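You operate a simulated robot arm through the tools that you are given. There is no shell and no other tool.

You are at the controls of a simulated robot arm. One attempt, no reset.

TASK
Push 10 ml through each channel of the meter and shut the tap of the one that miscounts.
Fine: use the hand pump on top; its white plug starts in the white port; the blue port takes the white-cup joiner; over half a ml off is a miscount; the other tap stays open.

The check looks at the end state, three seconds after you hand in, the way a careful person would. Anything else that was tipped, shoved, dropped, spilled or broken makes it a failure.

THE ROBOT
A 7-joint arm with a two-finger parallel gripper, fixed in place. Base frame: the origin is at the foot of the arm, x ahead of it, y to its left, z up. Units: m, degrees, N and s.
With the tool pointing down near the work surface it reaches from about 0.32 to 0.74 m from the base axis. Its first joint turns from -115.0 to 115.0 degrees. Payload 3.91 kg.
The tool frame sits at the grasp point between the pads (the TCP): z along the fingers, y along the line on which they close. The tips reach 0.03 m beyond it. The gripper opens to 0.11 m. The fingers are 0.02 m wide and 0.01 m thick; the gripper's body (0.048 by 0.112 m) begins 0.055 m behind the TCP.
Orientation is that of the tool frame in the base frame, as a unit quaternion [w, x, y, z]. With the fingers straight down and closing along the base's y, the tool's x points along the base's -x, its y along +y and its z along -z.

THE INTERFACE
- The arm moves only by the tool jog_arm. Its argument "plan" is one flat list of numbers, 7 for each row, row after row: the shift along the tool's x, y, z in m, then the turn, a rotation vector about the tool's x, y, z in degrees, then the finger opening in m, from 0 to 0.11. In form: [dx, dy, dz, wx, wy, wz, hand, dx, dy, dz, wx, wy, wz, hand, ...]. A call has 1 to 20 rows; each row is the pose to reach, as a shift and turn from the pose commanded when the call began, along the tool's axes at that moment. Rows are played at 5 a second. More than 0.05 m and 8.6 degrees between two rows, or a gripper value outside its range, and nothing of the call is played. A pose out of reach is approached as far as the arm can. The call stops where the force on the tool passes 40 N (or 10 N more than at its start, if that is more) or the arm is blocked; 0.2 s more then pass. The fingers move at their own pace (about 0.108 m/s each) and stop on an object; they squeeze with about 38 N. The grip force told is the motor's: it shows also when the fingers shut on nothing. Time passes only in rows, and 0.2 s behind the last, so rows that repeat a pose let the fingers close. It gives the time, the measured TCP pose, the force on the tool (base axes), the opening and the grip force at its end, in the units of the frame above (readings bear some noise), with the torque about the TCP (base axes, N m) and any sound that the robot's microphone picked up.
- Cameras (640 x 400 px; columns grow to the right, rows downward): "scene" is fixed at [0.3999, -0.65, 1.7048]; the picture's right is [0.78, 0.63, 0.00], its down [0.58, -0.71, -0.41] and it looks along [-0.26, 0.31, -0.91] (base axes); focal length 309 px, centre (320, 200). "wrist" rides on the gripper at [0.072, 0.017, -0.103] in the tool frame; the picture's right is [-0.23, 0.97, 0.00], its down [-0.76, -0.18, -0.62] and it looks along [-0.61, -0.14, 0.78] (tool axes); focal length 222 px, centre (320, 200).
- snapshot(camera): a new picture of that camera. The clock stands still meanwhile.
- move_column(by): slides the trunk up (or, below 0, down) by that many m; the arm rides with it, the base frame stays. It gives what a move gives, with no picture.
- measure_at(camera, pixels): there is no depth. For up to 12 entries [column, row, z] of the newest picture of that camera ("zoom" is the newest enlarged one), the place [x, y] in the base frame at which the ray of that pixel passes the height z, good to about 0.003 m. The clock stands still meanwhile.
- close_up(camera, box): a new picture of the part [left, top, right, bottom] of that camera's present view, enlarged. The clock stands still meanwhile.
- sign_off(): hands the job in; it is judged then, once.

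Leave the gripper open and the arm clear of the work at the hand-in unless told otherwise.

The tools are called after "Request:" as a command line: name --argument value ..., lists and objects as JSON in quotes. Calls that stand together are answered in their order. jog_arm: Moves the arm, as the interface text tells. Its arguments: {"type":"object","properties":{"plan":{"type":"array","items":{"type":"number"}}},"required":["plan"]} The other tools are called the same way: move_column (by) slides the trunk up or down; snapshot (camera) takes a picture; measure_at (camera, pixels) gives the place at which the rays of pixels pass given heights; close_up (camera, box) takes an enlarged picture of a part of a camera's view; sign_off () hands the job in.

At the start:

```text
clock: 0.0
ee_pos: [0.182, -0.337, 1.2968]
tcp_rot: [0.0, 0.0, 1.0, 0.0]
ft_force: [-0.4, -0.8, 0.0]
torque: [-0.03, -0.04, 0.02]
width: 0.1099
finger_force: 0.0
trunk travel left (down, up): [-0.875, 0.115]
```

scene: 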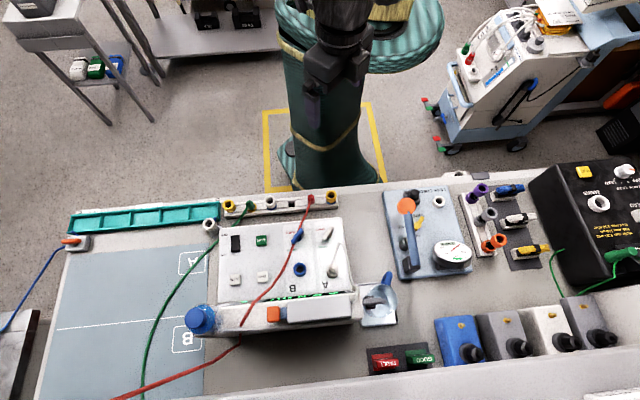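
wrist: 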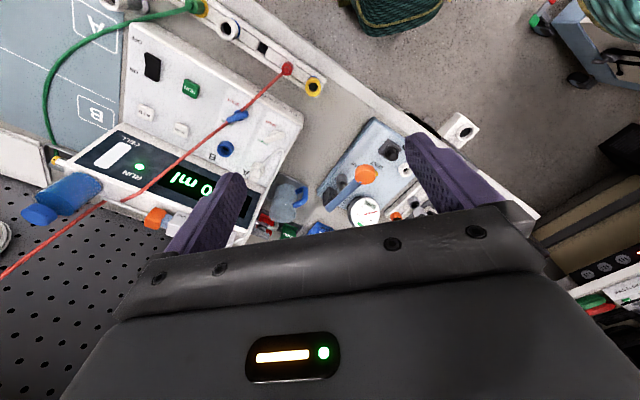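

I see a bench with a meter (white box with display reading "0 ml" and channels A and B), a pump plate with an orange knob lever and gauge, joiners, caps and so on. First I'll look at enlarged views to understand the parts.

Request:
close_up --camera "scene" --box '[180, 180, 360, 340]'

Request:
close_up --camera "scene" --box '[360, 170, 560, 295]'

Request:
close_up --camera "wrist" --box '[40, 0, 360, 240]'

Request:
close_up --camera "scene" --box '[340, 250, 640, 400]'

Request:
close_up --camera "scene" --box '[520, 140, 640, 300]'

```text
2.50 times, centred on (270, 260) of scene
```

zoom: 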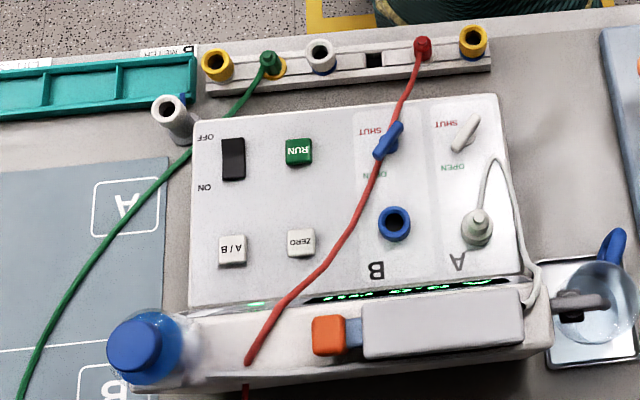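

```text
3.20 times, centred on (460, 232) of scene
```

zoom: 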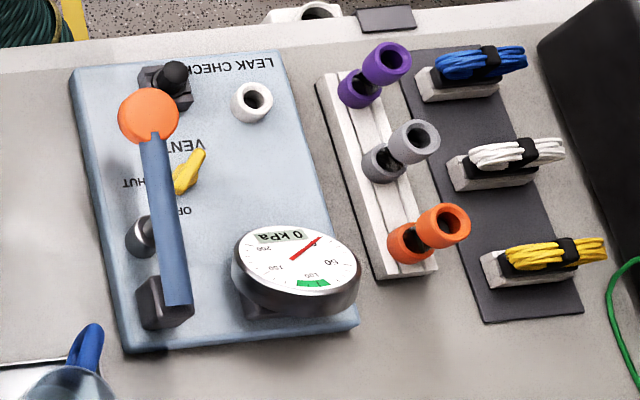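

```text
1.67 times, centred on (200, 120) of wrist
```

zoom: 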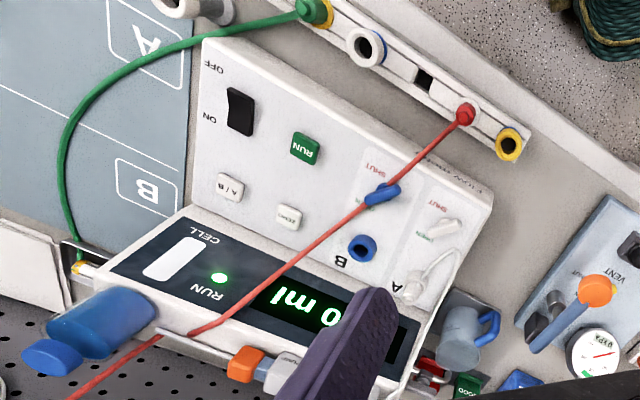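

```text
2.13 times, centred on (490, 325) of scene
```

zoom: 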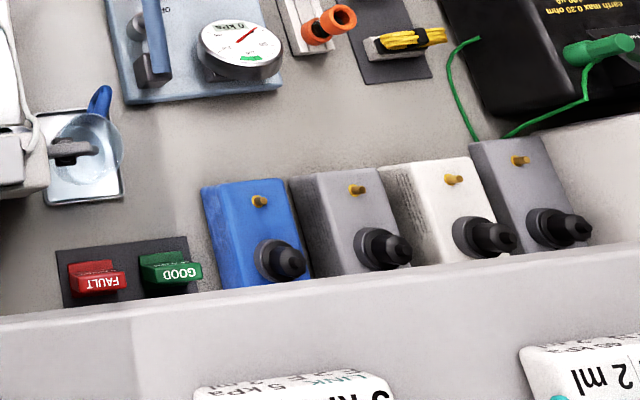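

```text
2.50 times, centred on (580, 220) of scene
```

zoom: 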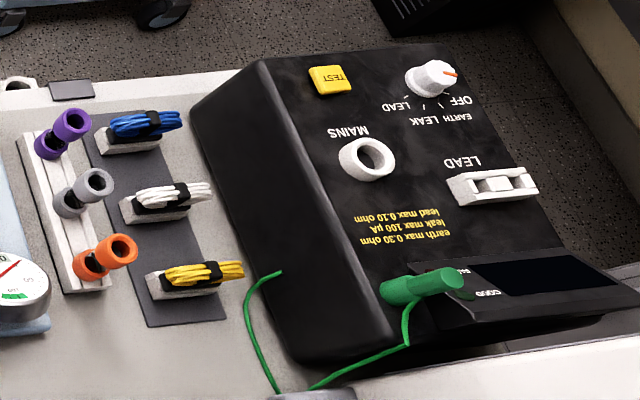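

The meter has port B (blue) and port A (white, plugged), two taps, RUN / A/B / ZERO buttons and a display. On the back rail is a cup with a blue lower part. I'll measure matching points from both cameras to get the heights: port B, the mat "B" letter, and the rail cups.

Request:
measure_at --camera "scene" --pixels '[[299.6, 268.8, 0.96], [299.6, 268.8, 0.92], [186, 340, 0.9], [186, 340, 0.85], [270, 202, 0.95], [270, 202, 0.9], [70, 212, 0.88], [385, 182, 0.88], [228, 205, 0.95], [332, 196, 0.95]]'

Request:
measure_at --camera "wrist" --pixels '[[225, 149, 0.96], [225, 149, 0.92], [96, 109, 0.9], [96, 109, 0.85], [229, 29, 0.95], [229, 29, 0.9]]'

```text
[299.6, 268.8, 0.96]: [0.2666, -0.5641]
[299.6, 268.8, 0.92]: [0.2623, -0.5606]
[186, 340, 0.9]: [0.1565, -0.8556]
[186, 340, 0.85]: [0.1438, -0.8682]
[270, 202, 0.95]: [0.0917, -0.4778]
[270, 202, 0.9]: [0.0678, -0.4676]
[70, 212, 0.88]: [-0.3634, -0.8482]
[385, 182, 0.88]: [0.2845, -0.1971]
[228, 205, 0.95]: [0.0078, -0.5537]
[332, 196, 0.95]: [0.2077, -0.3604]
```

```text
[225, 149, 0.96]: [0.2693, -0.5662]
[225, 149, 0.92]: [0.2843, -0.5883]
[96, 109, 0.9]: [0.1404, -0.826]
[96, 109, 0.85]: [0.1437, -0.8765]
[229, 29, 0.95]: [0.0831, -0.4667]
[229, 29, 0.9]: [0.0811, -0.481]
```

Heights agree: port B's top is near (0.267, -0.565, 0.96), the bench top is at about z 0.86, and the bench runs about 45° to the base axes. I'll turn the tool by 45° so the wrist camera faces the bench squarely, and shift a little toward the meter, staying high.

Request:
jog_arm --plan '[0.0064, -0.0114, 0.004, 0, 0, 5.6, 0.11, 0.0128, -0.0228, 0.008, 0, 0, 11.2, 0.11, 0.019, -0.034, 0.012, 0, 0, 16.8, 0.11, 0.0255, -0.0455, 0.016, 0, 0, 22.5, 0.11, 0.032, -0.057, 0.02, 0, 0, 28, 0.11, 0.038, -0.068, 0.025, 0, 0, 33.7, 0.11, 0.0445, -0.08, 0.03, 0, 0, 39.3, 0.11, 0.051, -0.091, 0.035, 0, 0, 45, 0.11]'

Request:
snapshot --camera "wrist"

```text
clock: 1.8
ee_pos: [0.1309, -0.4285, 1.2639]
tcp_rot: [0.0, 0.383, 0.924, 0.001]
ft_force: [0.1, 1.3, -0.6]
torque: [0.04, -0.02, 0.01]
width: 0.1102
finger_force: 0.0
trunk travel left (down, up): [-0.875, 0.115]
```

```text
taken
```

wrist: 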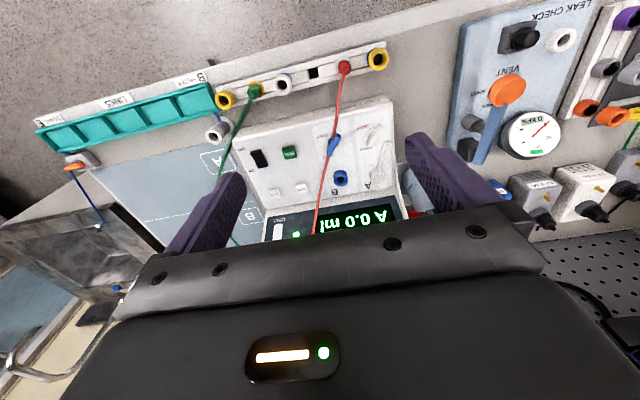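

The tool is now square to the bench. The wrist picture is upside-down relative to the reader and the display shows "A 0.0 ml". I'll enlarge the meter, the rail and the writing.

Request:
close_up --camera "wrist" --box '[200, 80, 420, 240]'

Request:
close_up --camera "wrist" --box '[190, 30, 410, 150]'

Request:
close_up --camera "wrist" --box '[20, 60, 260, 210]'

Request:
close_up --camera "wrist" --box '[430, 0, 640, 220]'

Request:
close_up --camera "scene" --box '[230, 220, 400, 340]'

```text
2.50 times, centred on (310, 160) of wrist
```

zoom: 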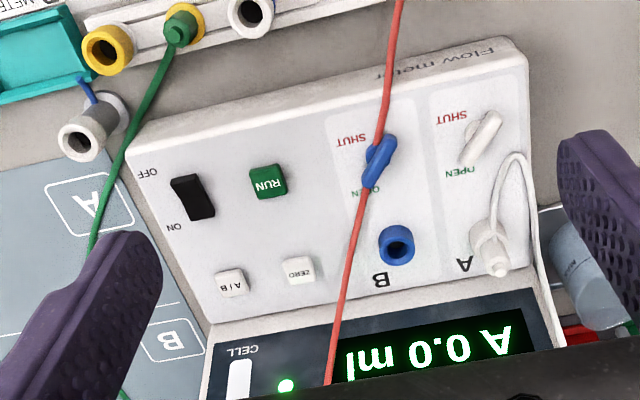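

```text
2.91 times, centred on (300, 90) of wrist
```

zoom: 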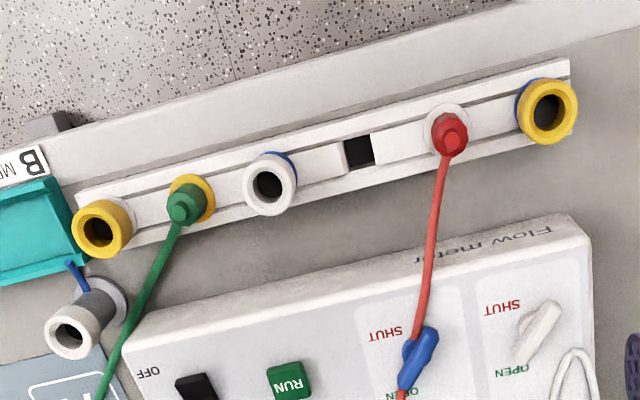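

```text
2.67 times, centred on (140, 135) of wrist
```

zoom: 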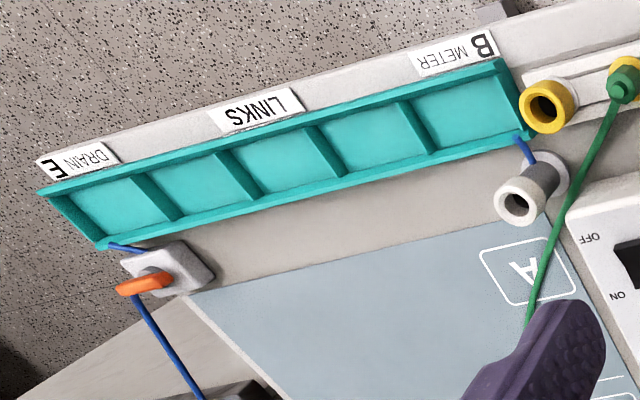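

```text
1.82 times, centred on (535, 110) of wrist
```

zoom: 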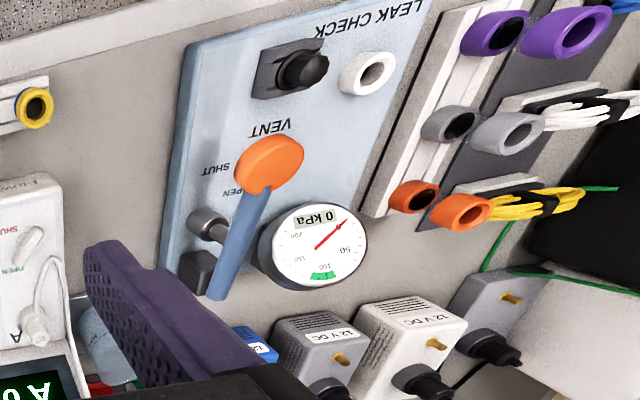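

```text
3.33 times, centred on (315, 280) of scene
```

zoom: 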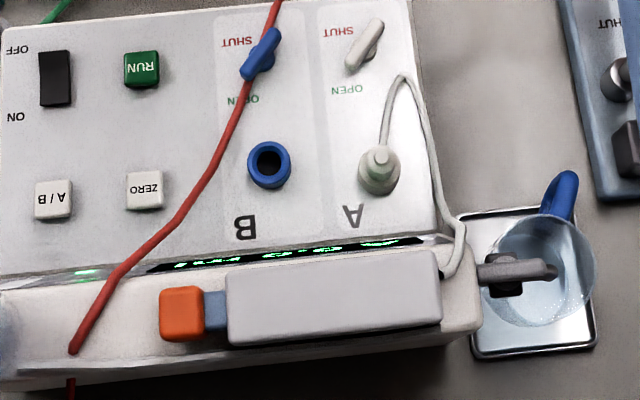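

The "Flow meter" has taps marked SHUT/OPEN, and the hand pump with an orange plunger sits on the riser. On the rail, the third item is a white cup with a blue lower half, which is probably the joiner for the blue port. Next I'll read the cards at the bottom of the scene and look closely at the pump and taps.

Request:
close_up --camera "scene" --box '[400, 350, 500, 400]'

Request:
close_up --camera "scene" --box '[560, 350, 640, 400]'

Request:
close_up --camera "scene" --box '[240, 280, 340, 340]'

Request:
close_up --camera "scene" --box '[280, 215, 350, 265]'

Request:
close_up --camera "scene" --box '[200, 180, 350, 260]'

Request:
close_up --camera "scene" --box '[0, 180, 240, 400]'

```text
6.40 times, centred on (450, 375) of scene
```

zoom: 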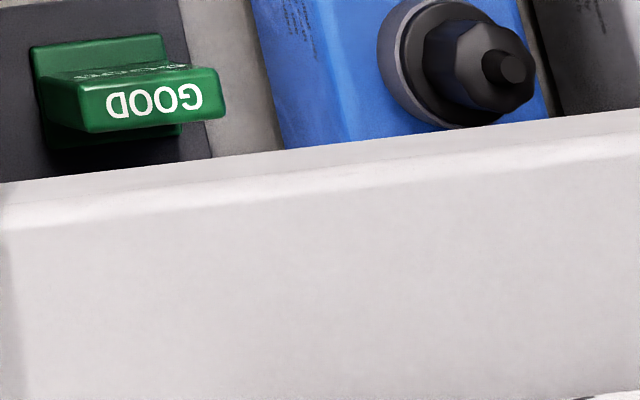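

```text
8.00 times, centred on (600, 375) of scene
```

zoom: 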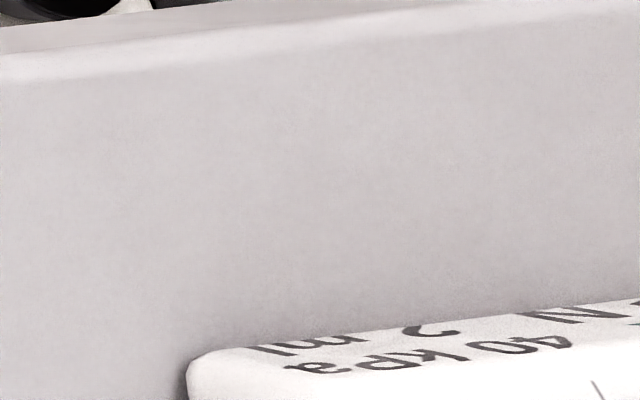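

```text
6.40 times, centred on (290, 310) of scene
```

zoom: 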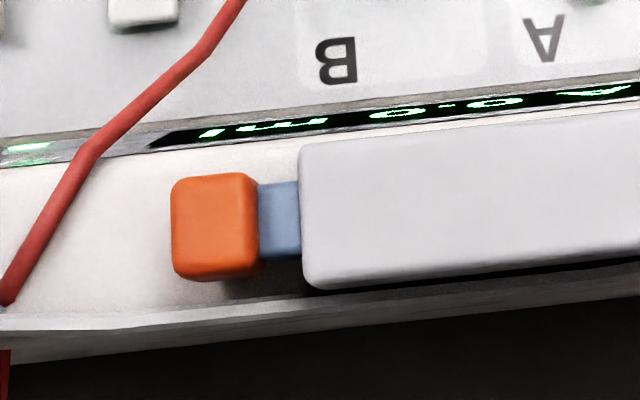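

```text
8.00 times, centred on (315, 240) of scene
```

zoom: 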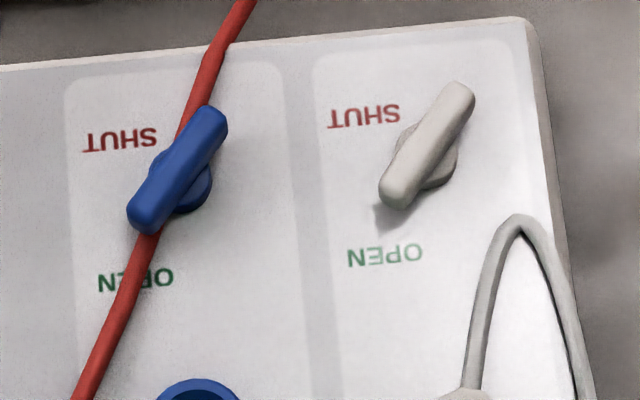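

```text
4.27 times, centred on (275, 220) of scene
```

zoom: 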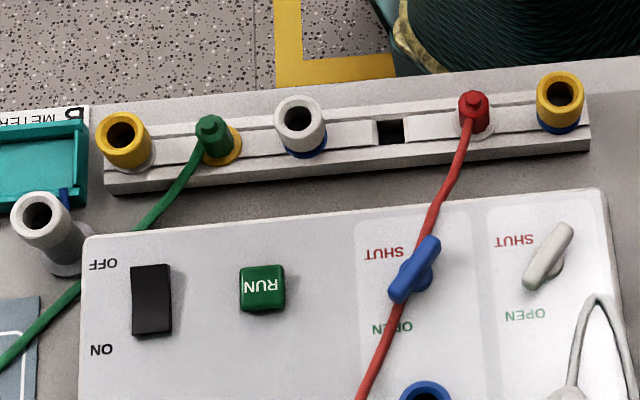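

```text
1.82 times, centred on (120, 290) of scene
```

zoom: 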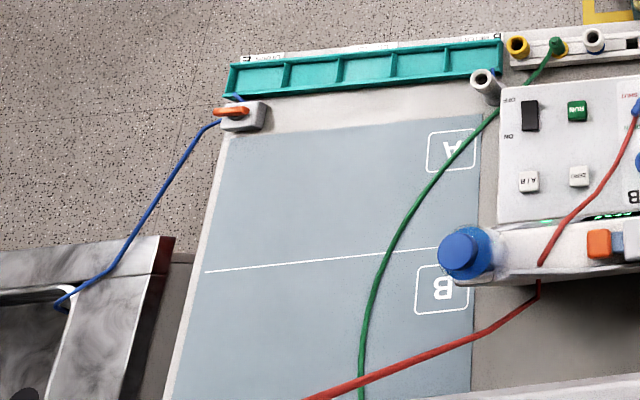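

Both tap handles point at OPEN, which is the start state. A red cord runs over the meter near tap B, so I must avoid it. I'll move forward and lower, still well above everything, to read the pump's markings.

Request:
jog_arm --plan '[-0.025, 0.008, 0.012, 0, 0, 0, 0.11, -0.05, 0.015, 0.025, 0, 0, 0, 0.11, -0.075, 0.022, 0.038, 0, 0, 0, 0.11, -0.1, 0.03, 0.05, 0, 0, 0, 0.11]'

Request:
snapshot --camera "wrist"

Request:
close_up --camera "wrist" --box '[200, 40, 420, 240]'

```text
clock: 2.8
ee_pos: [0.2229, -0.4784, 1.2109]
tcp_rot: [0.0, 0.383, 0.924, 0.0]
ft_force: [-0.6, 0.4, 0.0]
torque: [-0.03, 0.0, 0.0]
width: 0.1103
finger_force: 0.0
trunk travel left (down, up): [-0.875, 0.115]
```

```text
taken
```

wrist: 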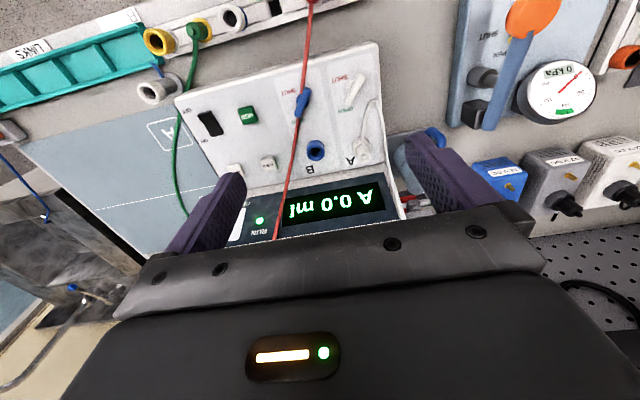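

```text
2.00 times, centred on (310, 140) of wrist
```

zoom: 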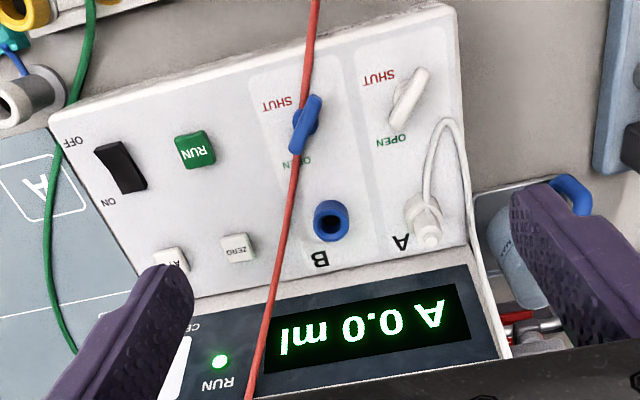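

The display still reads "A 0.0 ml" with the RUN lamp lit. The pump is still hidden behind the gripper, so I'll move another 0.1 m forward and slightly up.

Request:
jog_arm --plan '[-0.025, 0.0, -0.01, 0, 0, 0, 0.11, -0.05, 0.0, -0.02, 0, 0, 0, 0.11, -0.075, 0.0, -0.02, 0, 0, 0, 0.11, -0.1, 0.0, -0.02, 0, 0, 0, 0.11, -0.12, 0.0, -0.02, 0, 0, 0, 0.11]'

Request:
snapshot --camera "wrist"

Request:
close_up --camera "wrist" --box '[180, 60, 440, 240]'

```text
clock: 4.0
ee_pos: [0.3089, -0.5618, 1.2321]
tcp_rot: [0.001, 0.383, 0.924, 0.0]
ft_force: [-0.2, 0.1, -0.8]
torque: [0.0, 0.0, 0.0]
width: 0.1102
finger_force: 0.0
trunk travel left (down, up): [-0.875, 0.115]
```

```text
taken
```

wrist: 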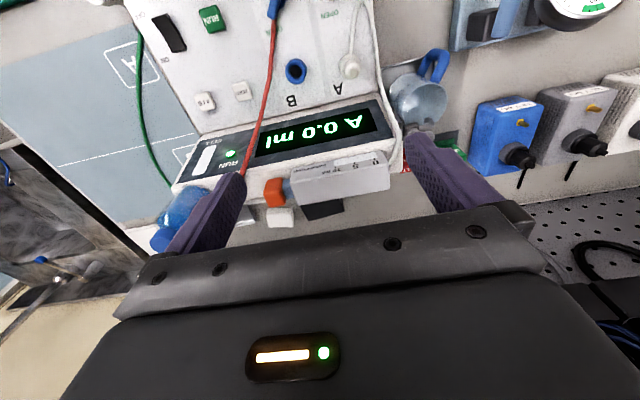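

```text
2.22 times, centred on (310, 150) of wrist
```

zoom: 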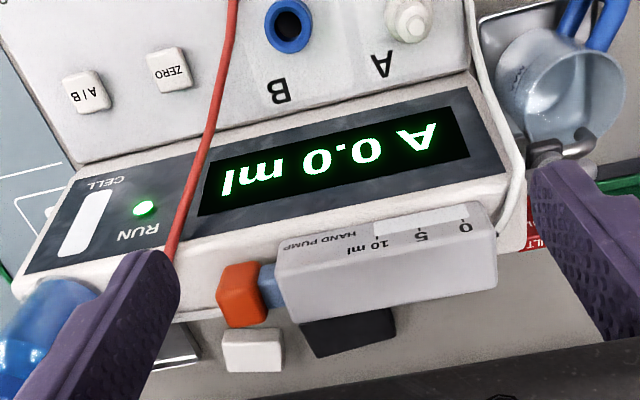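

The pump's face reads "HAND PUMP 10 ml 5 0" with a scale window. I'll zoom in on it.

Request:
close_up --camera "wrist" --box '[255, 140, 400, 220]'

Request:
close_up --camera "wrist" --box '[230, 0, 400, 110]'

```text
4.41 times, centred on (328, 180) of wrist
```

zoom: 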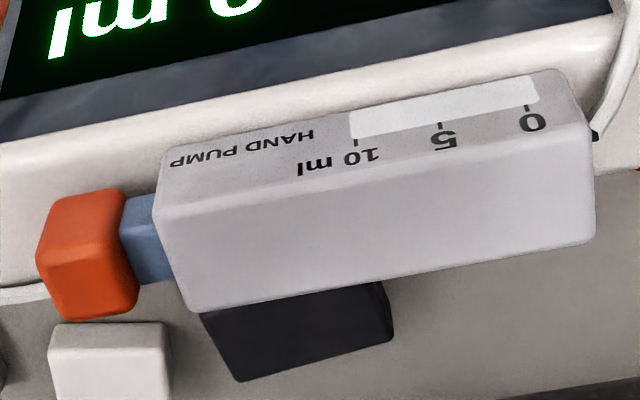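

```text
3.64 times, centred on (315, 55) of wrist
```

zoom: 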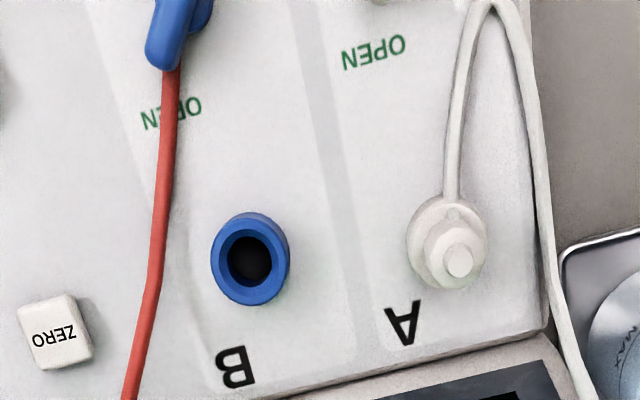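

The scale runs 0 (right) to 10 ml (left). I'll triangulate the pump and knob from both cameras.

Request:
measure_at --camera "scene" --pixels '[[273.3, 313.9, 0.98], [273.3, 313.9, 1.02], [273.3, 313.9, 1.06], [287.2, 301.4, 0.98], [287.2, 301.4, 1.02], [287.2, 301.4, 1.06], [350.2, 295.7, 0.98], [350.2, 295.7, 1.02], [350.2, 295.7, 1.06], [288.4, 323.3, 0.98], [288.4, 323.3, 1.02], [288.4, 323.3, 1.06]]'

Request:
measure_at --camera "wrist" --pixels '[[275.0, 192.4, 0.98], [275.0, 192.4, 1.02], [275.0, 192.4, 1.06], [291.7, 181.1, 0.98], [291.7, 181.1, 1.02], [291.7, 181.1, 1.06], [388.5, 164.1, 0.98], [388.5, 164.1, 1.02], [388.5, 164.1, 1.06], [298.5, 205.3, 0.98], [298.5, 205.3, 1.02], [298.5, 205.3, 1.06]]'

```text
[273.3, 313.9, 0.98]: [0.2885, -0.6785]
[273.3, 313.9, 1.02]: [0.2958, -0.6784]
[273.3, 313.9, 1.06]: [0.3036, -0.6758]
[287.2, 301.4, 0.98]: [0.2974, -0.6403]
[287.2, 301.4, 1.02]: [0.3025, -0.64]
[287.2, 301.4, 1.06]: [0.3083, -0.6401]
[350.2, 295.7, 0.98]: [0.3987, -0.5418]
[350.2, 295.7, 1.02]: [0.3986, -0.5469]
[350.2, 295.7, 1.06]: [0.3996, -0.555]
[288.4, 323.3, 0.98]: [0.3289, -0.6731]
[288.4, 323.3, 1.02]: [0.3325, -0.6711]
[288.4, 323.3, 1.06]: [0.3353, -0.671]
```

```text
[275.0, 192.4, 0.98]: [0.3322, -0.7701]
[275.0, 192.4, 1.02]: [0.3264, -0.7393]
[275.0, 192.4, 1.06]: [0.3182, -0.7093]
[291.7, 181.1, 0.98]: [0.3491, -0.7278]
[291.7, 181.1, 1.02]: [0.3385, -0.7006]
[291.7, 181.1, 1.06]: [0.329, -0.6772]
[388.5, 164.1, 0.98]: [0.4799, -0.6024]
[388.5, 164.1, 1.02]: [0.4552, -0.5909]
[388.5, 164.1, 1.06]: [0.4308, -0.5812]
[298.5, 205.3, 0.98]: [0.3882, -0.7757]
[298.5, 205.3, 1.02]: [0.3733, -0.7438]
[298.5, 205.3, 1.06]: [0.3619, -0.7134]
```

The pump top comes out near z 1.12 and the knob near z 1.10. Next I'll triangulate port B, plug A and the buttons.

Request:
measure_at --camera "scene" --pixels '[[299.4, 269.5, 0.96], [299.4, 269.5, 1.02], [333, 266.5, 0.96], [333, 266.5, 1.02], [262.5, 277, 0.96], [262.5, 277, 1.02], [234.9, 279.4, 0.96], [234.9, 279.4, 1.02], [261.6, 240.4, 0.94], [261.6, 240.4, 1.0]]'

Request:
measure_at --camera "wrist" --pixels '[[295.7, 70.9, 0.96], [295.7, 70.9, 1.02], [353.4, 72, 0.96], [353.4, 72, 1.02], [242.1, 90.7, 0.96], [242.1, 90.7, 1.02], [204.3, 101.4, 0.96], [204.3, 101.4, 1.02], [210, 18, 0.94], [210, 18, 1.0]]'

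```text
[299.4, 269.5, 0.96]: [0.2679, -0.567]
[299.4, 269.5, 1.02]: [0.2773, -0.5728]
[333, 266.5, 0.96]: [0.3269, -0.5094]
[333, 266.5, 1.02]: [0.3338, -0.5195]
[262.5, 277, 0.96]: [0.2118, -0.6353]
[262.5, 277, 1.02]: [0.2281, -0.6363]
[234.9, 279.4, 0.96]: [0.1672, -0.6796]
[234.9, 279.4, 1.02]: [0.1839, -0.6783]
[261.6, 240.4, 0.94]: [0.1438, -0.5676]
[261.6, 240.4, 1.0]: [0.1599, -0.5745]
```

```text
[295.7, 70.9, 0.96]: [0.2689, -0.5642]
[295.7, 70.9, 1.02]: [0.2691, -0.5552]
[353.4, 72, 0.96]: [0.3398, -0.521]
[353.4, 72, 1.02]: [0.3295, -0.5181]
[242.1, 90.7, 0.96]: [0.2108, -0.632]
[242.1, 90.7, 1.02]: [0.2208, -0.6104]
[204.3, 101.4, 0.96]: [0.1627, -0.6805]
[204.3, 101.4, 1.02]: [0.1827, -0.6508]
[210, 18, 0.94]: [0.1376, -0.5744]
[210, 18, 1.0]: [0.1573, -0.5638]
```

The panel buttons sit near z 0.96. Now I'll locate the red cord in 3D, since it passes close to the pump knob's travel and tap B.

Request:
measure_at --camera "wrist" --pixels '[[271, 70.9, 0.96], [271, 70.9, 1.0], [271, 70.9, 1.05], [262.8, 114, 1.0], [262.8, 114, 1.06], [262.8, 114, 1.1], [251.5, 150, 1.02], [251.5, 150, 1.06], [251.5, 150, 1.1], [240.3, 179, 1.02], [240.3, 179, 1.06], [240.3, 179, 1.1]]'

Request:
close_up --camera "scene" --box '[225, 270, 305, 340]'

```text
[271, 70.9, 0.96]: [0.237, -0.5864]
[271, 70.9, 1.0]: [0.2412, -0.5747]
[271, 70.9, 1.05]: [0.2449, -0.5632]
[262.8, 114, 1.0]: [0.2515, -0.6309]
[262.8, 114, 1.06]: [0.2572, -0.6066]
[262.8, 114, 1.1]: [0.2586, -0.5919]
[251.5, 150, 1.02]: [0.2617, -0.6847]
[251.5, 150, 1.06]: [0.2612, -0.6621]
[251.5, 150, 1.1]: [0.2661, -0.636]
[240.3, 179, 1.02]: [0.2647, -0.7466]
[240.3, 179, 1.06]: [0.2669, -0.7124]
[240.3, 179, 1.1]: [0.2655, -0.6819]
```

```text
5.71 times, centred on (265, 305) of scene
```

zoom: 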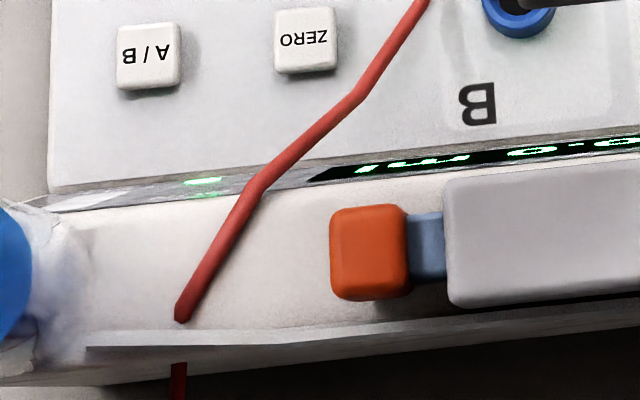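

The cord lies on the riser top around u = -0.30 (bench-aligned coordinates, u along the bench and v away from the robot). The knob is at about (0.311, -0.677, 1.10), close to the reach limit. I'll turn the tool 90° so the fingers would close front-to-back on the knob, and hover above it to get a view from its left side.

Request:
jog_arm --plan '[-0.005, -0.007, 0.0, 0, 0, -8.2, 0.11, -0.011, -0.014, 0.0, 0, 0, -16.4, 0.11, -0.017, -0.021, 0.0, 0, 0, -24.6, 0.11, -0.022, -0.028, 0.0, 0, 0, -32.8, 0.11, -0.028, -0.036, 0.0, 0, 0, -41, 0.11, -0.034, -0.043, 0.0, 0, 0, -49.2, 0.11, -0.039, -0.05, 0.0, 0, 0, -57.4, 0.11, -0.045, -0.058, 0.0, 0, 0, -65.6, 0.11, -0.05, -0.065, 0.0, 0, 0, -73.8, 0.11, -0.056, -0.072, 0.0, 0, 0, -82, 0.11, -0.06, -0.08, 0.0, 0, 0, -90, 0.11]'

Request:
snapshot --camera "wrist"

Request:
snapshot --camera "scene"

```text
clock: 6.4
ee_pos: [0.2866, -0.6458, 1.2303]
tcp_rot: [0.0, -0.385, 0.923, 0.0]
ft_force: [0.2, 0.8, 0.2]
torque: [-0.02, 0.01, 0.0]
width: 0.11
finger_force: 0.1
out of reach, approached as far as the arm can: row 10, 11
trunk travel left (down, up): [-0.875, 0.115]
```

```text
taken
```

wrist: 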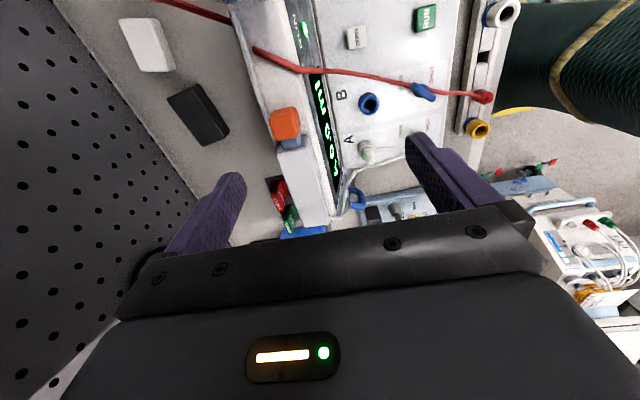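

```text
taken
```

scene: 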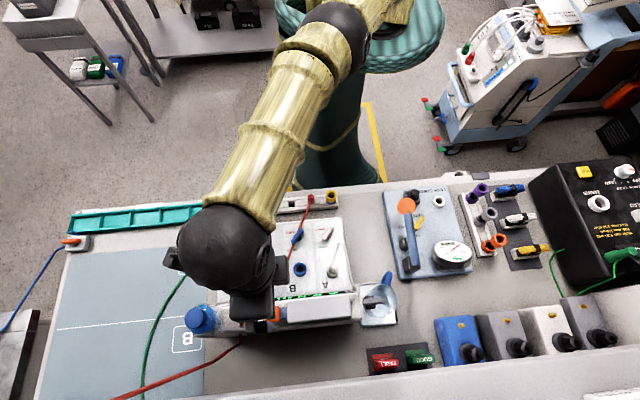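

At z = 1.23 the reach stops at about 0.708 m radius. The wrist view now shows the knob at (285,122) from its left. I'll enlarge it.

Request:
close_up --camera "wrist" --box '[220, 60, 380, 220]'

Request:
close_up --camera "wrist" --box '[330, 0, 520, 180]'

Request:
close_up --camera "wrist" --box '[100, 0, 340, 150]'

```text
2.50 times, centred on (300, 140) of wrist
```

zoom: 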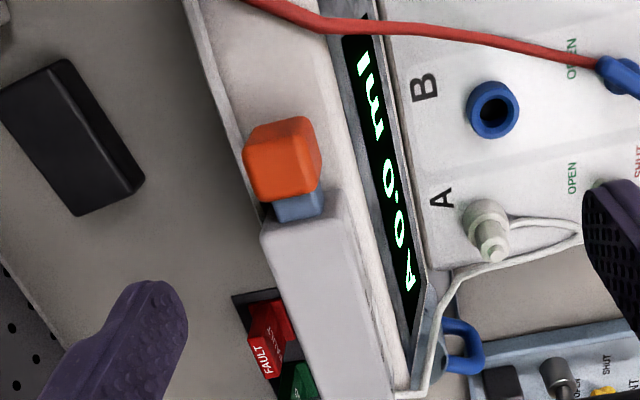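

```text
2.22 times, centred on (425, 90) of wrist
```

zoom: 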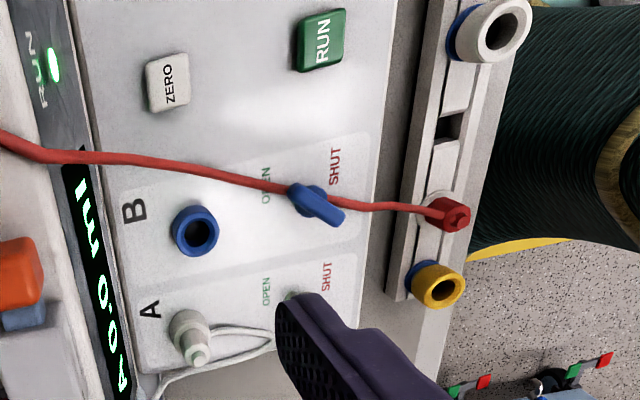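

```text
2.67 times, centred on (220, 75) of wrist
```

zoom: 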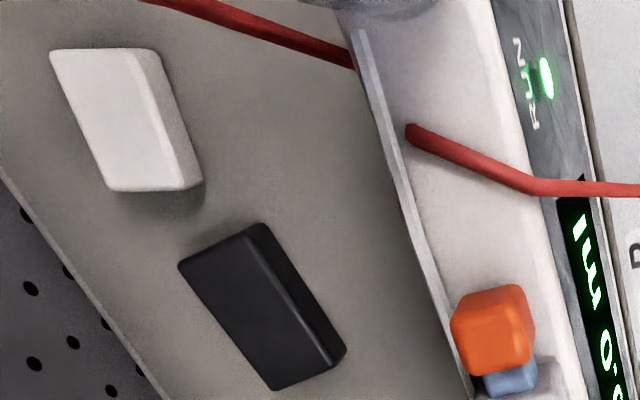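

The red cord visibly passes into the riser top at (254,49), so it's only threaded through there. I'll triangulate the riser top and the knob again from this pose.

Request:
measure_at --camera "wrist" --pixels '[[253.7, 48.8, 1.0], [253.7, 48.8, 1.05], [253.7, 48.8, 1.1], [236.8, 15, 1.0], [236.8, 15, 1.05], [236.8, 15, 1.1], [286, 118, 1.05], [286, 118, 1.1], [284.5, 132, 1.05], [284.5, 132, 1.1]]'

Request:
measure_at --camera "scene" --pixels '[[240.5, 326, 1.0], [240.5, 326, 1.05], [240.5, 326, 1.1], [223.9, 329.5, 1.0], [223.9, 329.5, 1.05], [223.9, 329.5, 1.1], [273.3, 313.9, 1.05], [273.3, 313.9, 1.1]]'

```text
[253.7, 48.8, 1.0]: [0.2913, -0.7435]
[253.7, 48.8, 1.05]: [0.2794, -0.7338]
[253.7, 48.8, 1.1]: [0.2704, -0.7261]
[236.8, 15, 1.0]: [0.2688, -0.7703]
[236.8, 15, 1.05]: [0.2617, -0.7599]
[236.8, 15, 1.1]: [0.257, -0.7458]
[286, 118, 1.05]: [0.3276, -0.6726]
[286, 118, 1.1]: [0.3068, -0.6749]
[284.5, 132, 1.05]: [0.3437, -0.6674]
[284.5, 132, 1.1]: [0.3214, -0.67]
```

```text
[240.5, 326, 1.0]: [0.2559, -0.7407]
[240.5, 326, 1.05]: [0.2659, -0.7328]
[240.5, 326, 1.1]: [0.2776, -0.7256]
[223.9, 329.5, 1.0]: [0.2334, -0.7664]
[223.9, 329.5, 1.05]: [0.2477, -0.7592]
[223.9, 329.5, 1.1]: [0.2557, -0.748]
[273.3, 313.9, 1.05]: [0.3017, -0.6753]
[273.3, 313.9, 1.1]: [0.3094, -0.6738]
```

Riser top is about z 1.083; knob top about z 1.113, centred near (0.311, -0.673). Reach seems to grow at lower heights relative to the trunk, so I'll raise the trunk 0.11 m (moving only upward, nothing above) and then test the reach while staying high.

Request:
move_column --by 0.11

Request:
jog_arm --plan '[0, 0, 0.04, 0, 0, 0, 0.07, 0, 0, 0.08, 0, 0, 0, 0.07, 0, 0, 0.12, 0, 0, 0, 0.07, -0.015, -0.02, 0.12, 0, 0, 0, 0.07, -0.02, -0.04, 0.12, 0, 0, 0, 0.07]'

```text
clock: 7.8
ee_pos: [0.2875, -0.6481, 1.3399]
tcp_rot: [0.0, -0.383, 0.924, 0.0]
ft_force: [-0.3, 0.0, -0.7]
torque: [0.05, -0.03, 0.0]
width: 0.11
finger_force: 0.0
trunk travel left (down, up): [-0.985, 0.005]
```

```text
clock: 9.0
ee_pos: [0.3255, -0.6523, 1.2174]
tcp_rot: [0.0, -0.382, 0.924, 0.0]
ft_force: [-0.9, -0.1, -0.1]
torque: [-0.02, -0.03, 0.01]
width: 0.0699
finger_force: 0.0
out of reach, approached as far as the arm can: row 5
trunk travel left (down, up): [-0.985, 0.005]
```

Raising the trunk gained about 2 cm, with a limit near 0.73 m straight down, and the knob needs about 0.74–0.76 m. Tilting the tool 30° about its closing axis (fingertips toward the knob's outer side) keeps the pads parallel to the knob faces and brings the wrist back into reach. I'll do the tilt here while high.

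Request:
jog_arm --plan '[0, 0.01, 0, 0, 7.5, 0, 0.07, 0, 0.012, 0, 0, 15, 0, 0.07, 0, 0.012, 0, 0, 22.5, 0, 0.07, 0.0, 0.012, 0, 0, 30, 0, 0.07]'

Request:
snapshot --camera "wrist"

Request:
snapshot --camera "scene"

```text
clock: 10.0
ee_pos: [0.3185, -0.6411, 1.2195]
tcp_rot: [-0.239, -0.37, 0.892, -0.101]
ft_force: [0.4, 0.4, -0.2]
torque: [0.01, 0.01, -0.02]
width: 0.0701
finger_force: 0.1
trunk travel left (down, up): [-0.985, 0.005]
```

```text
taken
```

wrist: 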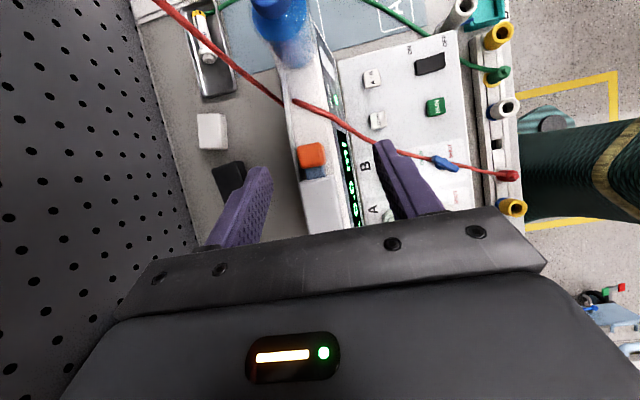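

```text
taken
```

scene: 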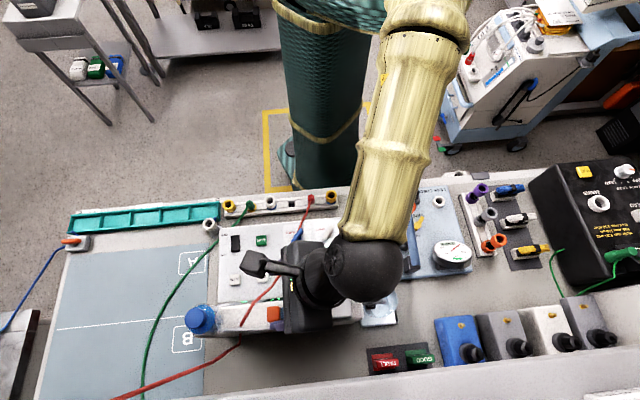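

The tilt was reached. The knob is at about (312,156) in the wrist view. I'll zoom in to refine its position and the clearance around it.

Request:
close_up --camera "wrist" --box '[250, 110, 390, 230]'

Request:
close_up --camera "wrist" --box '[240, 0, 350, 160]'

```text
3.33 times, centred on (320, 170) of wrist
```

zoom: 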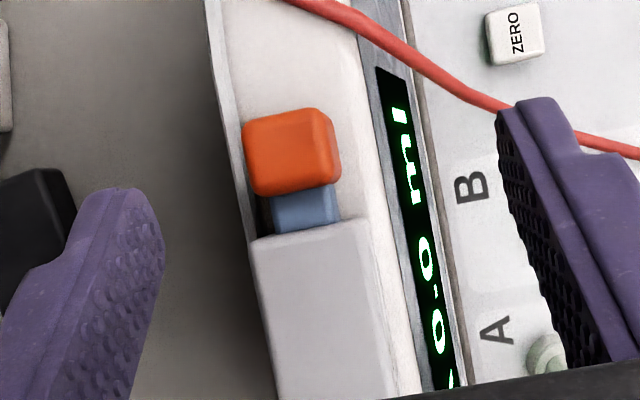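

```text
2.50 times, centred on (295, 80) of wrist
```

zoom: 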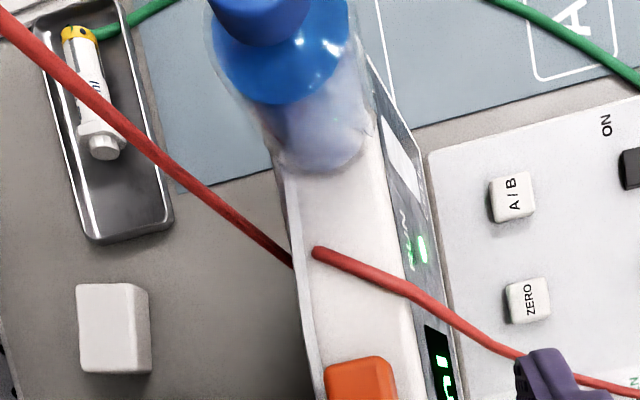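

Request:
measure_at --camera "wrist" --pixels '[[311.7, 155, 1.1], [311.7, 155, 1.113], [299, 182, 1.12], [332, 176, 1.12], [298, 150, 1.1], [326.5, 148, 1.1], [309, 134, 1.083], [345, 130, 1.083], [291, 134, 1.083]]'

```text
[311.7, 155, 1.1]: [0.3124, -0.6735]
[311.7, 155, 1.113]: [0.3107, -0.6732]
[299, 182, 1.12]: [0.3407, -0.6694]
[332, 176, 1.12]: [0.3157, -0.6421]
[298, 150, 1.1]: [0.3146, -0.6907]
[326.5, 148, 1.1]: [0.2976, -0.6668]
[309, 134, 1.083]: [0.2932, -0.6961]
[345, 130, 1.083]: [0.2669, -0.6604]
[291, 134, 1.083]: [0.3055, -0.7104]
```

The knob spans v 0.682–0.711 with the riser top under it. I'll line up above it with the fingers open 0.07 m and go down to about z 1.15, then check.

Request:
jog_arm --plan '[0.019, -0.018, 0.011, 0, 0, 0, 0.07, 0.006, -0.018, 0.033, 0, 0, 0, 0.07, -0.006, -0.018, 0.055, 0, 0, 0, 0.07, -0.0158, -0.018, 0.0712, 0, 0, 0, 0.07]'

Request:
snapshot --camera "wrist"

Request:
close_up --camera "scene" --box '[220, 250, 340, 340]'

```text
clock: 11.0
ee_pos: [0.3138, -0.67, 1.1511]
tcp_rot: [-0.239, -0.37, 0.893, -0.099]
ft_force: [0.2, -0.2, -0.3]
torque: [0.01, 0.0, -0.02]
width: 0.0701
finger_force: 0.0
trunk travel left (down, up): [-0.985, 0.005]
```

```text
taken
```

wrist: 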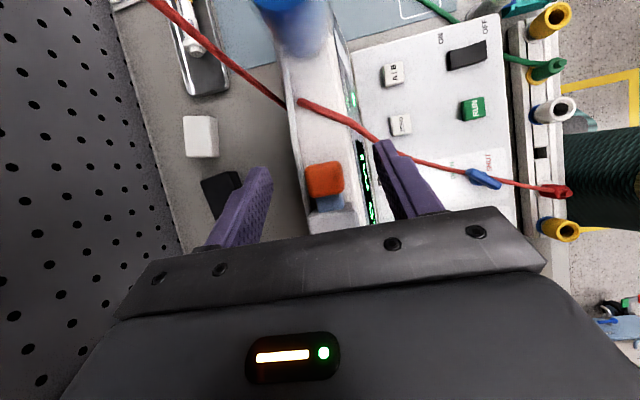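

```text
4.44 times, centred on (280, 295) of scene
```

zoom: 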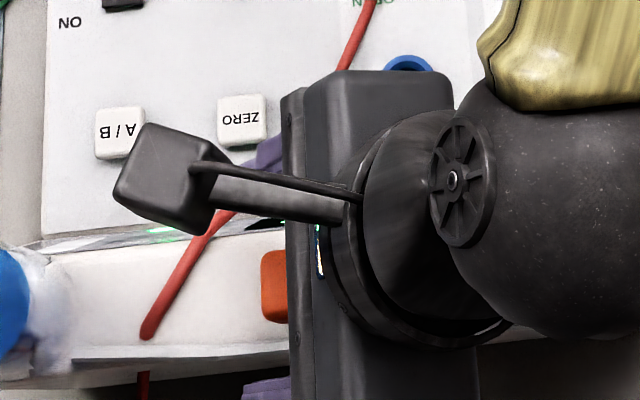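

The knob at (324,180) sits midway between the fingers. I'll descend the last 3 cm in small rows.

Request:
jog_arm --plan '[-0.0055, -0.0005, 0.0085, 0, 0, 0, 0.07, -0.011, -0.0005, 0.017, 0, 0, 0, 0.07, -0.0162, -0.0005, 0.0245, 0, 0, 0, 0.07]'

Request:
snapshot --camera "wrist"

```text
clock: 11.8
ee_pos: [0.3163, -0.6714, 1.1203]
tcp_rot: [-0.239, -0.371, 0.892, -0.1]
ft_force: [0.3, 0.2, 0.9]
torque: [-0.01, 0.01, 0.02]
width: 0.0699
finger_force: 0.0
trunk travel left (down, up): [-0.985, 0.005]
```

```text
taken
```

wrist: 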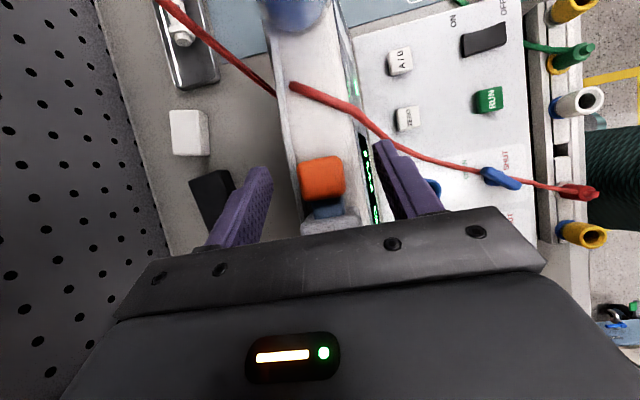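

No contact yet (force near zero). I'll close on the knob in steps.

Request:
jog_arm --plan '[0, 0, 0, 0, 0, 0, 0.045, 0, 0, 0, 0, 0, 0, 0.035, 0, 0, 0, 0, 0, 0, 0.02, 0, 0, 0, 0, 0, 0, 0.02, 0, 0, 0, 0, 0, 0, 0.02]'

Request:
close_up --camera "wrist" --box '[240, 120, 420, 230]'

```text
clock: 13.0
ee_pos: [0.3141, -0.6692, 1.1201]
tcp_rot: [-0.239, -0.37, 0.892, -0.099]
ft_force: [-4.2, 4.7, -2.5]
torque: [-0.16, 0.19, -0.02]
width: 0.0264
finger_force: 44.9
trunk travel left (down, up): [-0.985, 0.005]
```

```text
3.56 times, centred on (330, 175) of wrist
```

zoom: 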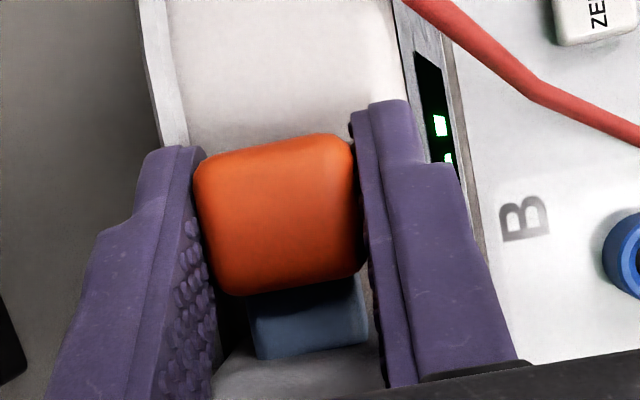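

Gripped at 26 mm. I'll pull gently outward (along -u) by 10 mm and look at how the pump responds.

Request:
jog_arm --plan '[0.0043, 0.001, 0.0025, 0, 0, 0, 0.02, 0.0087, 0.002, 0.005, 0, 0, 0, 0.02]'

Request:
close_up --camera "wrist" --box '[240, 120, 420, 230]'

Request:
close_up --camera "scene" --box '[220, 250, 380, 340]'

```text
clock: 13.6
ee_pos: [0.308, -0.6759, 1.1196]
tcp_rot: [-0.239, -0.37, 0.892, -0.099]
ft_force: [0.9, -0.4, -1.3]
torque: [0.41, -0.09, 0.09]
width: 0.0266
finger_force: 45.3
trunk travel left (down, up): [-0.985, 0.005]
```

```text
3.56 times, centred on (330, 175) of wrist
```

zoom: 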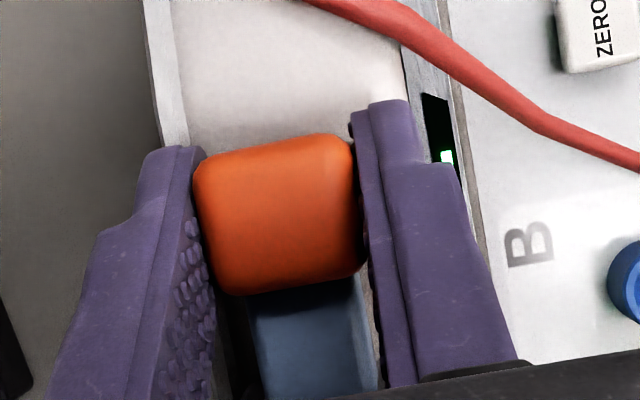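

```text
4.00 times, centred on (300, 295) of scene
```

zoom: 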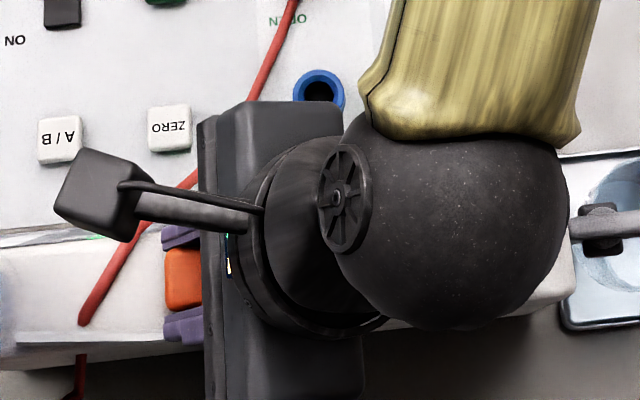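

The knob slides freely out with the rod following. I'll continue pulling in 5 mm rows to roughly 40 mm total and watch the force.

Request:
jog_arm --plan '[0.0043, 0, 0.0025, 0, 0, 0, 0.02, 0.0087, 0, 0.005, 0, 0, 0, 0.02, 0.013, 0, 0.0075, 0, 0, 0, 0.02, 0.0173, 0, 0.01, 0, 0, 0, 0.02, 0.0217, 0, 0.0125, 0, 0, 0, 0.02, 0.026, 0, 0.015, 0, 0, 0, 0.02]'

Request:
close_up --camera "wrist" --box '[220, 60, 420, 230]'

```text
clock: 15.0
ee_pos: [0.2854, -0.6988, 1.1213]
tcp_rot: [-0.239, -0.37, 0.892, -0.098]
ft_force: [2.0, -3.4, -0.1]
torque: [-0.1, -0.17, -0.07]
width: 0.0265
finger_force: 44.9
trunk travel left (down, up): [-0.985, 0.005]
```

```text
2.35 times, centred on (320, 145) of wrist
```

zoom: 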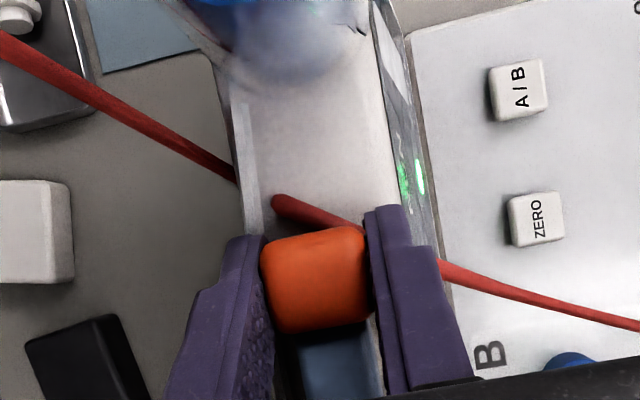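

Pulled about 41 mm with little force. I'll continue slowly by 3 mm rows toward the stop.

Request:
jog_arm --plan '[0.0026, 0.001, 0.0015, 0, 0, 0, 0.02, 0.0052, 0.001, 0.003, 0, 0, 0, 0.02, 0.0078, 0.001, 0.0045, 0, 0, 0, 0.02]'

Request:
close_up --camera "wrist" --box '[220, 60, 420, 230]'

```text
clock: 15.8
ee_pos: [0.2829, -0.703, 1.1203]
tcp_rot: [-0.239, -0.37, 0.892, -0.099]
ft_force: [13.3, 1.7, 1.2]
torque: [-0.9, 0.63, -0.07]
width: 0.0267
finger_force: 45.0
trunk travel left (down, up): [-0.985, 0.005]
```

```text
2.35 times, centred on (320, 145) of wrist
```

zoom: 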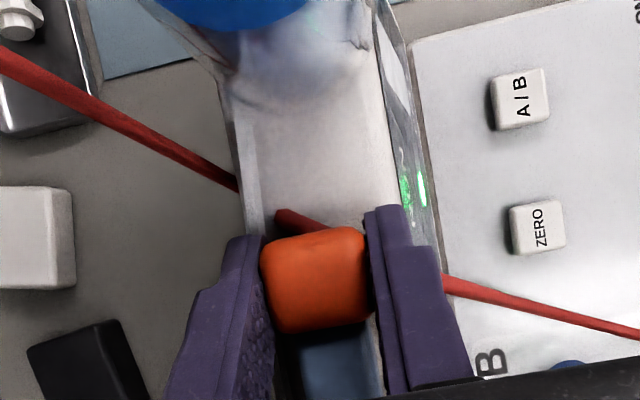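

The pull ended at a stop (about 46 mm travel, 10 N pushing back), so the pump is full at 10 ml. Now I'll push it steadily back in, 3 mm per row.

Request:
jog_arm --plan '[-0.0026, 0, -0.0015, 0, 0, 0, 0.02, -0.0052, 0, -0.003, 0, 0, 0, 0.02, -0.0078, 0, -0.0045, 0, 0, 0, 0.02, -0.0104, 0, -0.006, 0, 0, 0, 0.02, -0.013, 0, -0.0075, 0, 0, 0, 0.02, -0.0156, 0, -0.009, 0, 0, 0, 0.02, -0.0182, 0, -0.0105, 0, 0, 0, 0.02, -0.0208, 0, -0.012, 0, 0, 0, 0.02, -0.0234, 0, -0.0135, 0, 0, 0, 0.02, -0.026, 0, -0.015, 0, 0, 0, 0.02, -0.0286, 0, -0.0165, 0, 0, 0, 0.02, -0.0312, 0, -0.018, 0, 0, 0, 0.02, -0.0338, 0, -0.0195, 0, 0, 0, 0.02, -0.0364, 0, -0.021, 0, 0, 0, 0.02, -0.039, 0, -0.0225, 0, 0, 0, 0.02, -0.0416, 0, -0.024, 0, 0, 0, 0.02, -0.0433, 0, -0.025, 0, 0, 0, 0.02]'

Request:
close_up --camera "wrist" --box '[240, 80, 420, 230]'

```text
clock: 19.4
ee_pos: [0.3152, -0.6687, 1.1202]
tcp_rot: [-0.239, -0.37, 0.892, -0.1]
ft_force: [11.6, -19.7, 9.7]
torque: [0.4, -0.5, 0.14]
width: 0.0266
finger_force: 45.6
trunk travel left (down, up): [-0.985, 0.005]
```

```text
2.67 times, centred on (330, 155) of wrist
```

zoom: 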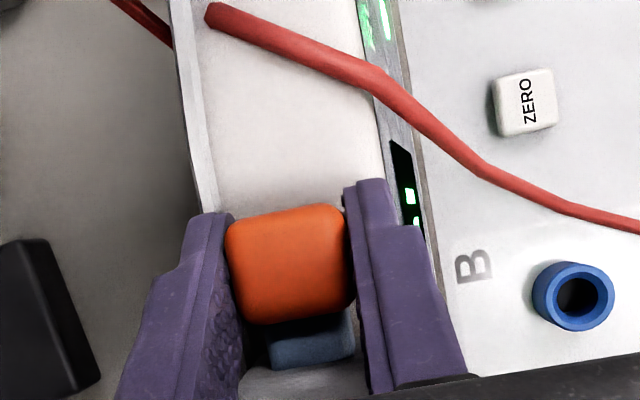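

Back at the inner stop. There's some sideways load (about 20 N along v), so I'll relax by shifting 3 mm toward +v, then open and rise straight up to look at the display.

Request:
jog_arm --plan '[0.0009, -0.0015, 0.0005, 0, 0, 0, 0.02, 0.0009, -0.003, 0.0005, 0, 0, 0, 0.02]'

```text
clock: 20.0
ee_pos: [0.314, -0.6698, 1.1198]
tcp_rot: [-0.24, -0.37, 0.892, -0.099]
ft_force: [3.7, -7.3, 12.0]
torque: [-0.52, 0.18, 0.12]
width: 0.0266
finger_force: 45.6
trunk travel left (down, up): [-0.985, 0.005]
```

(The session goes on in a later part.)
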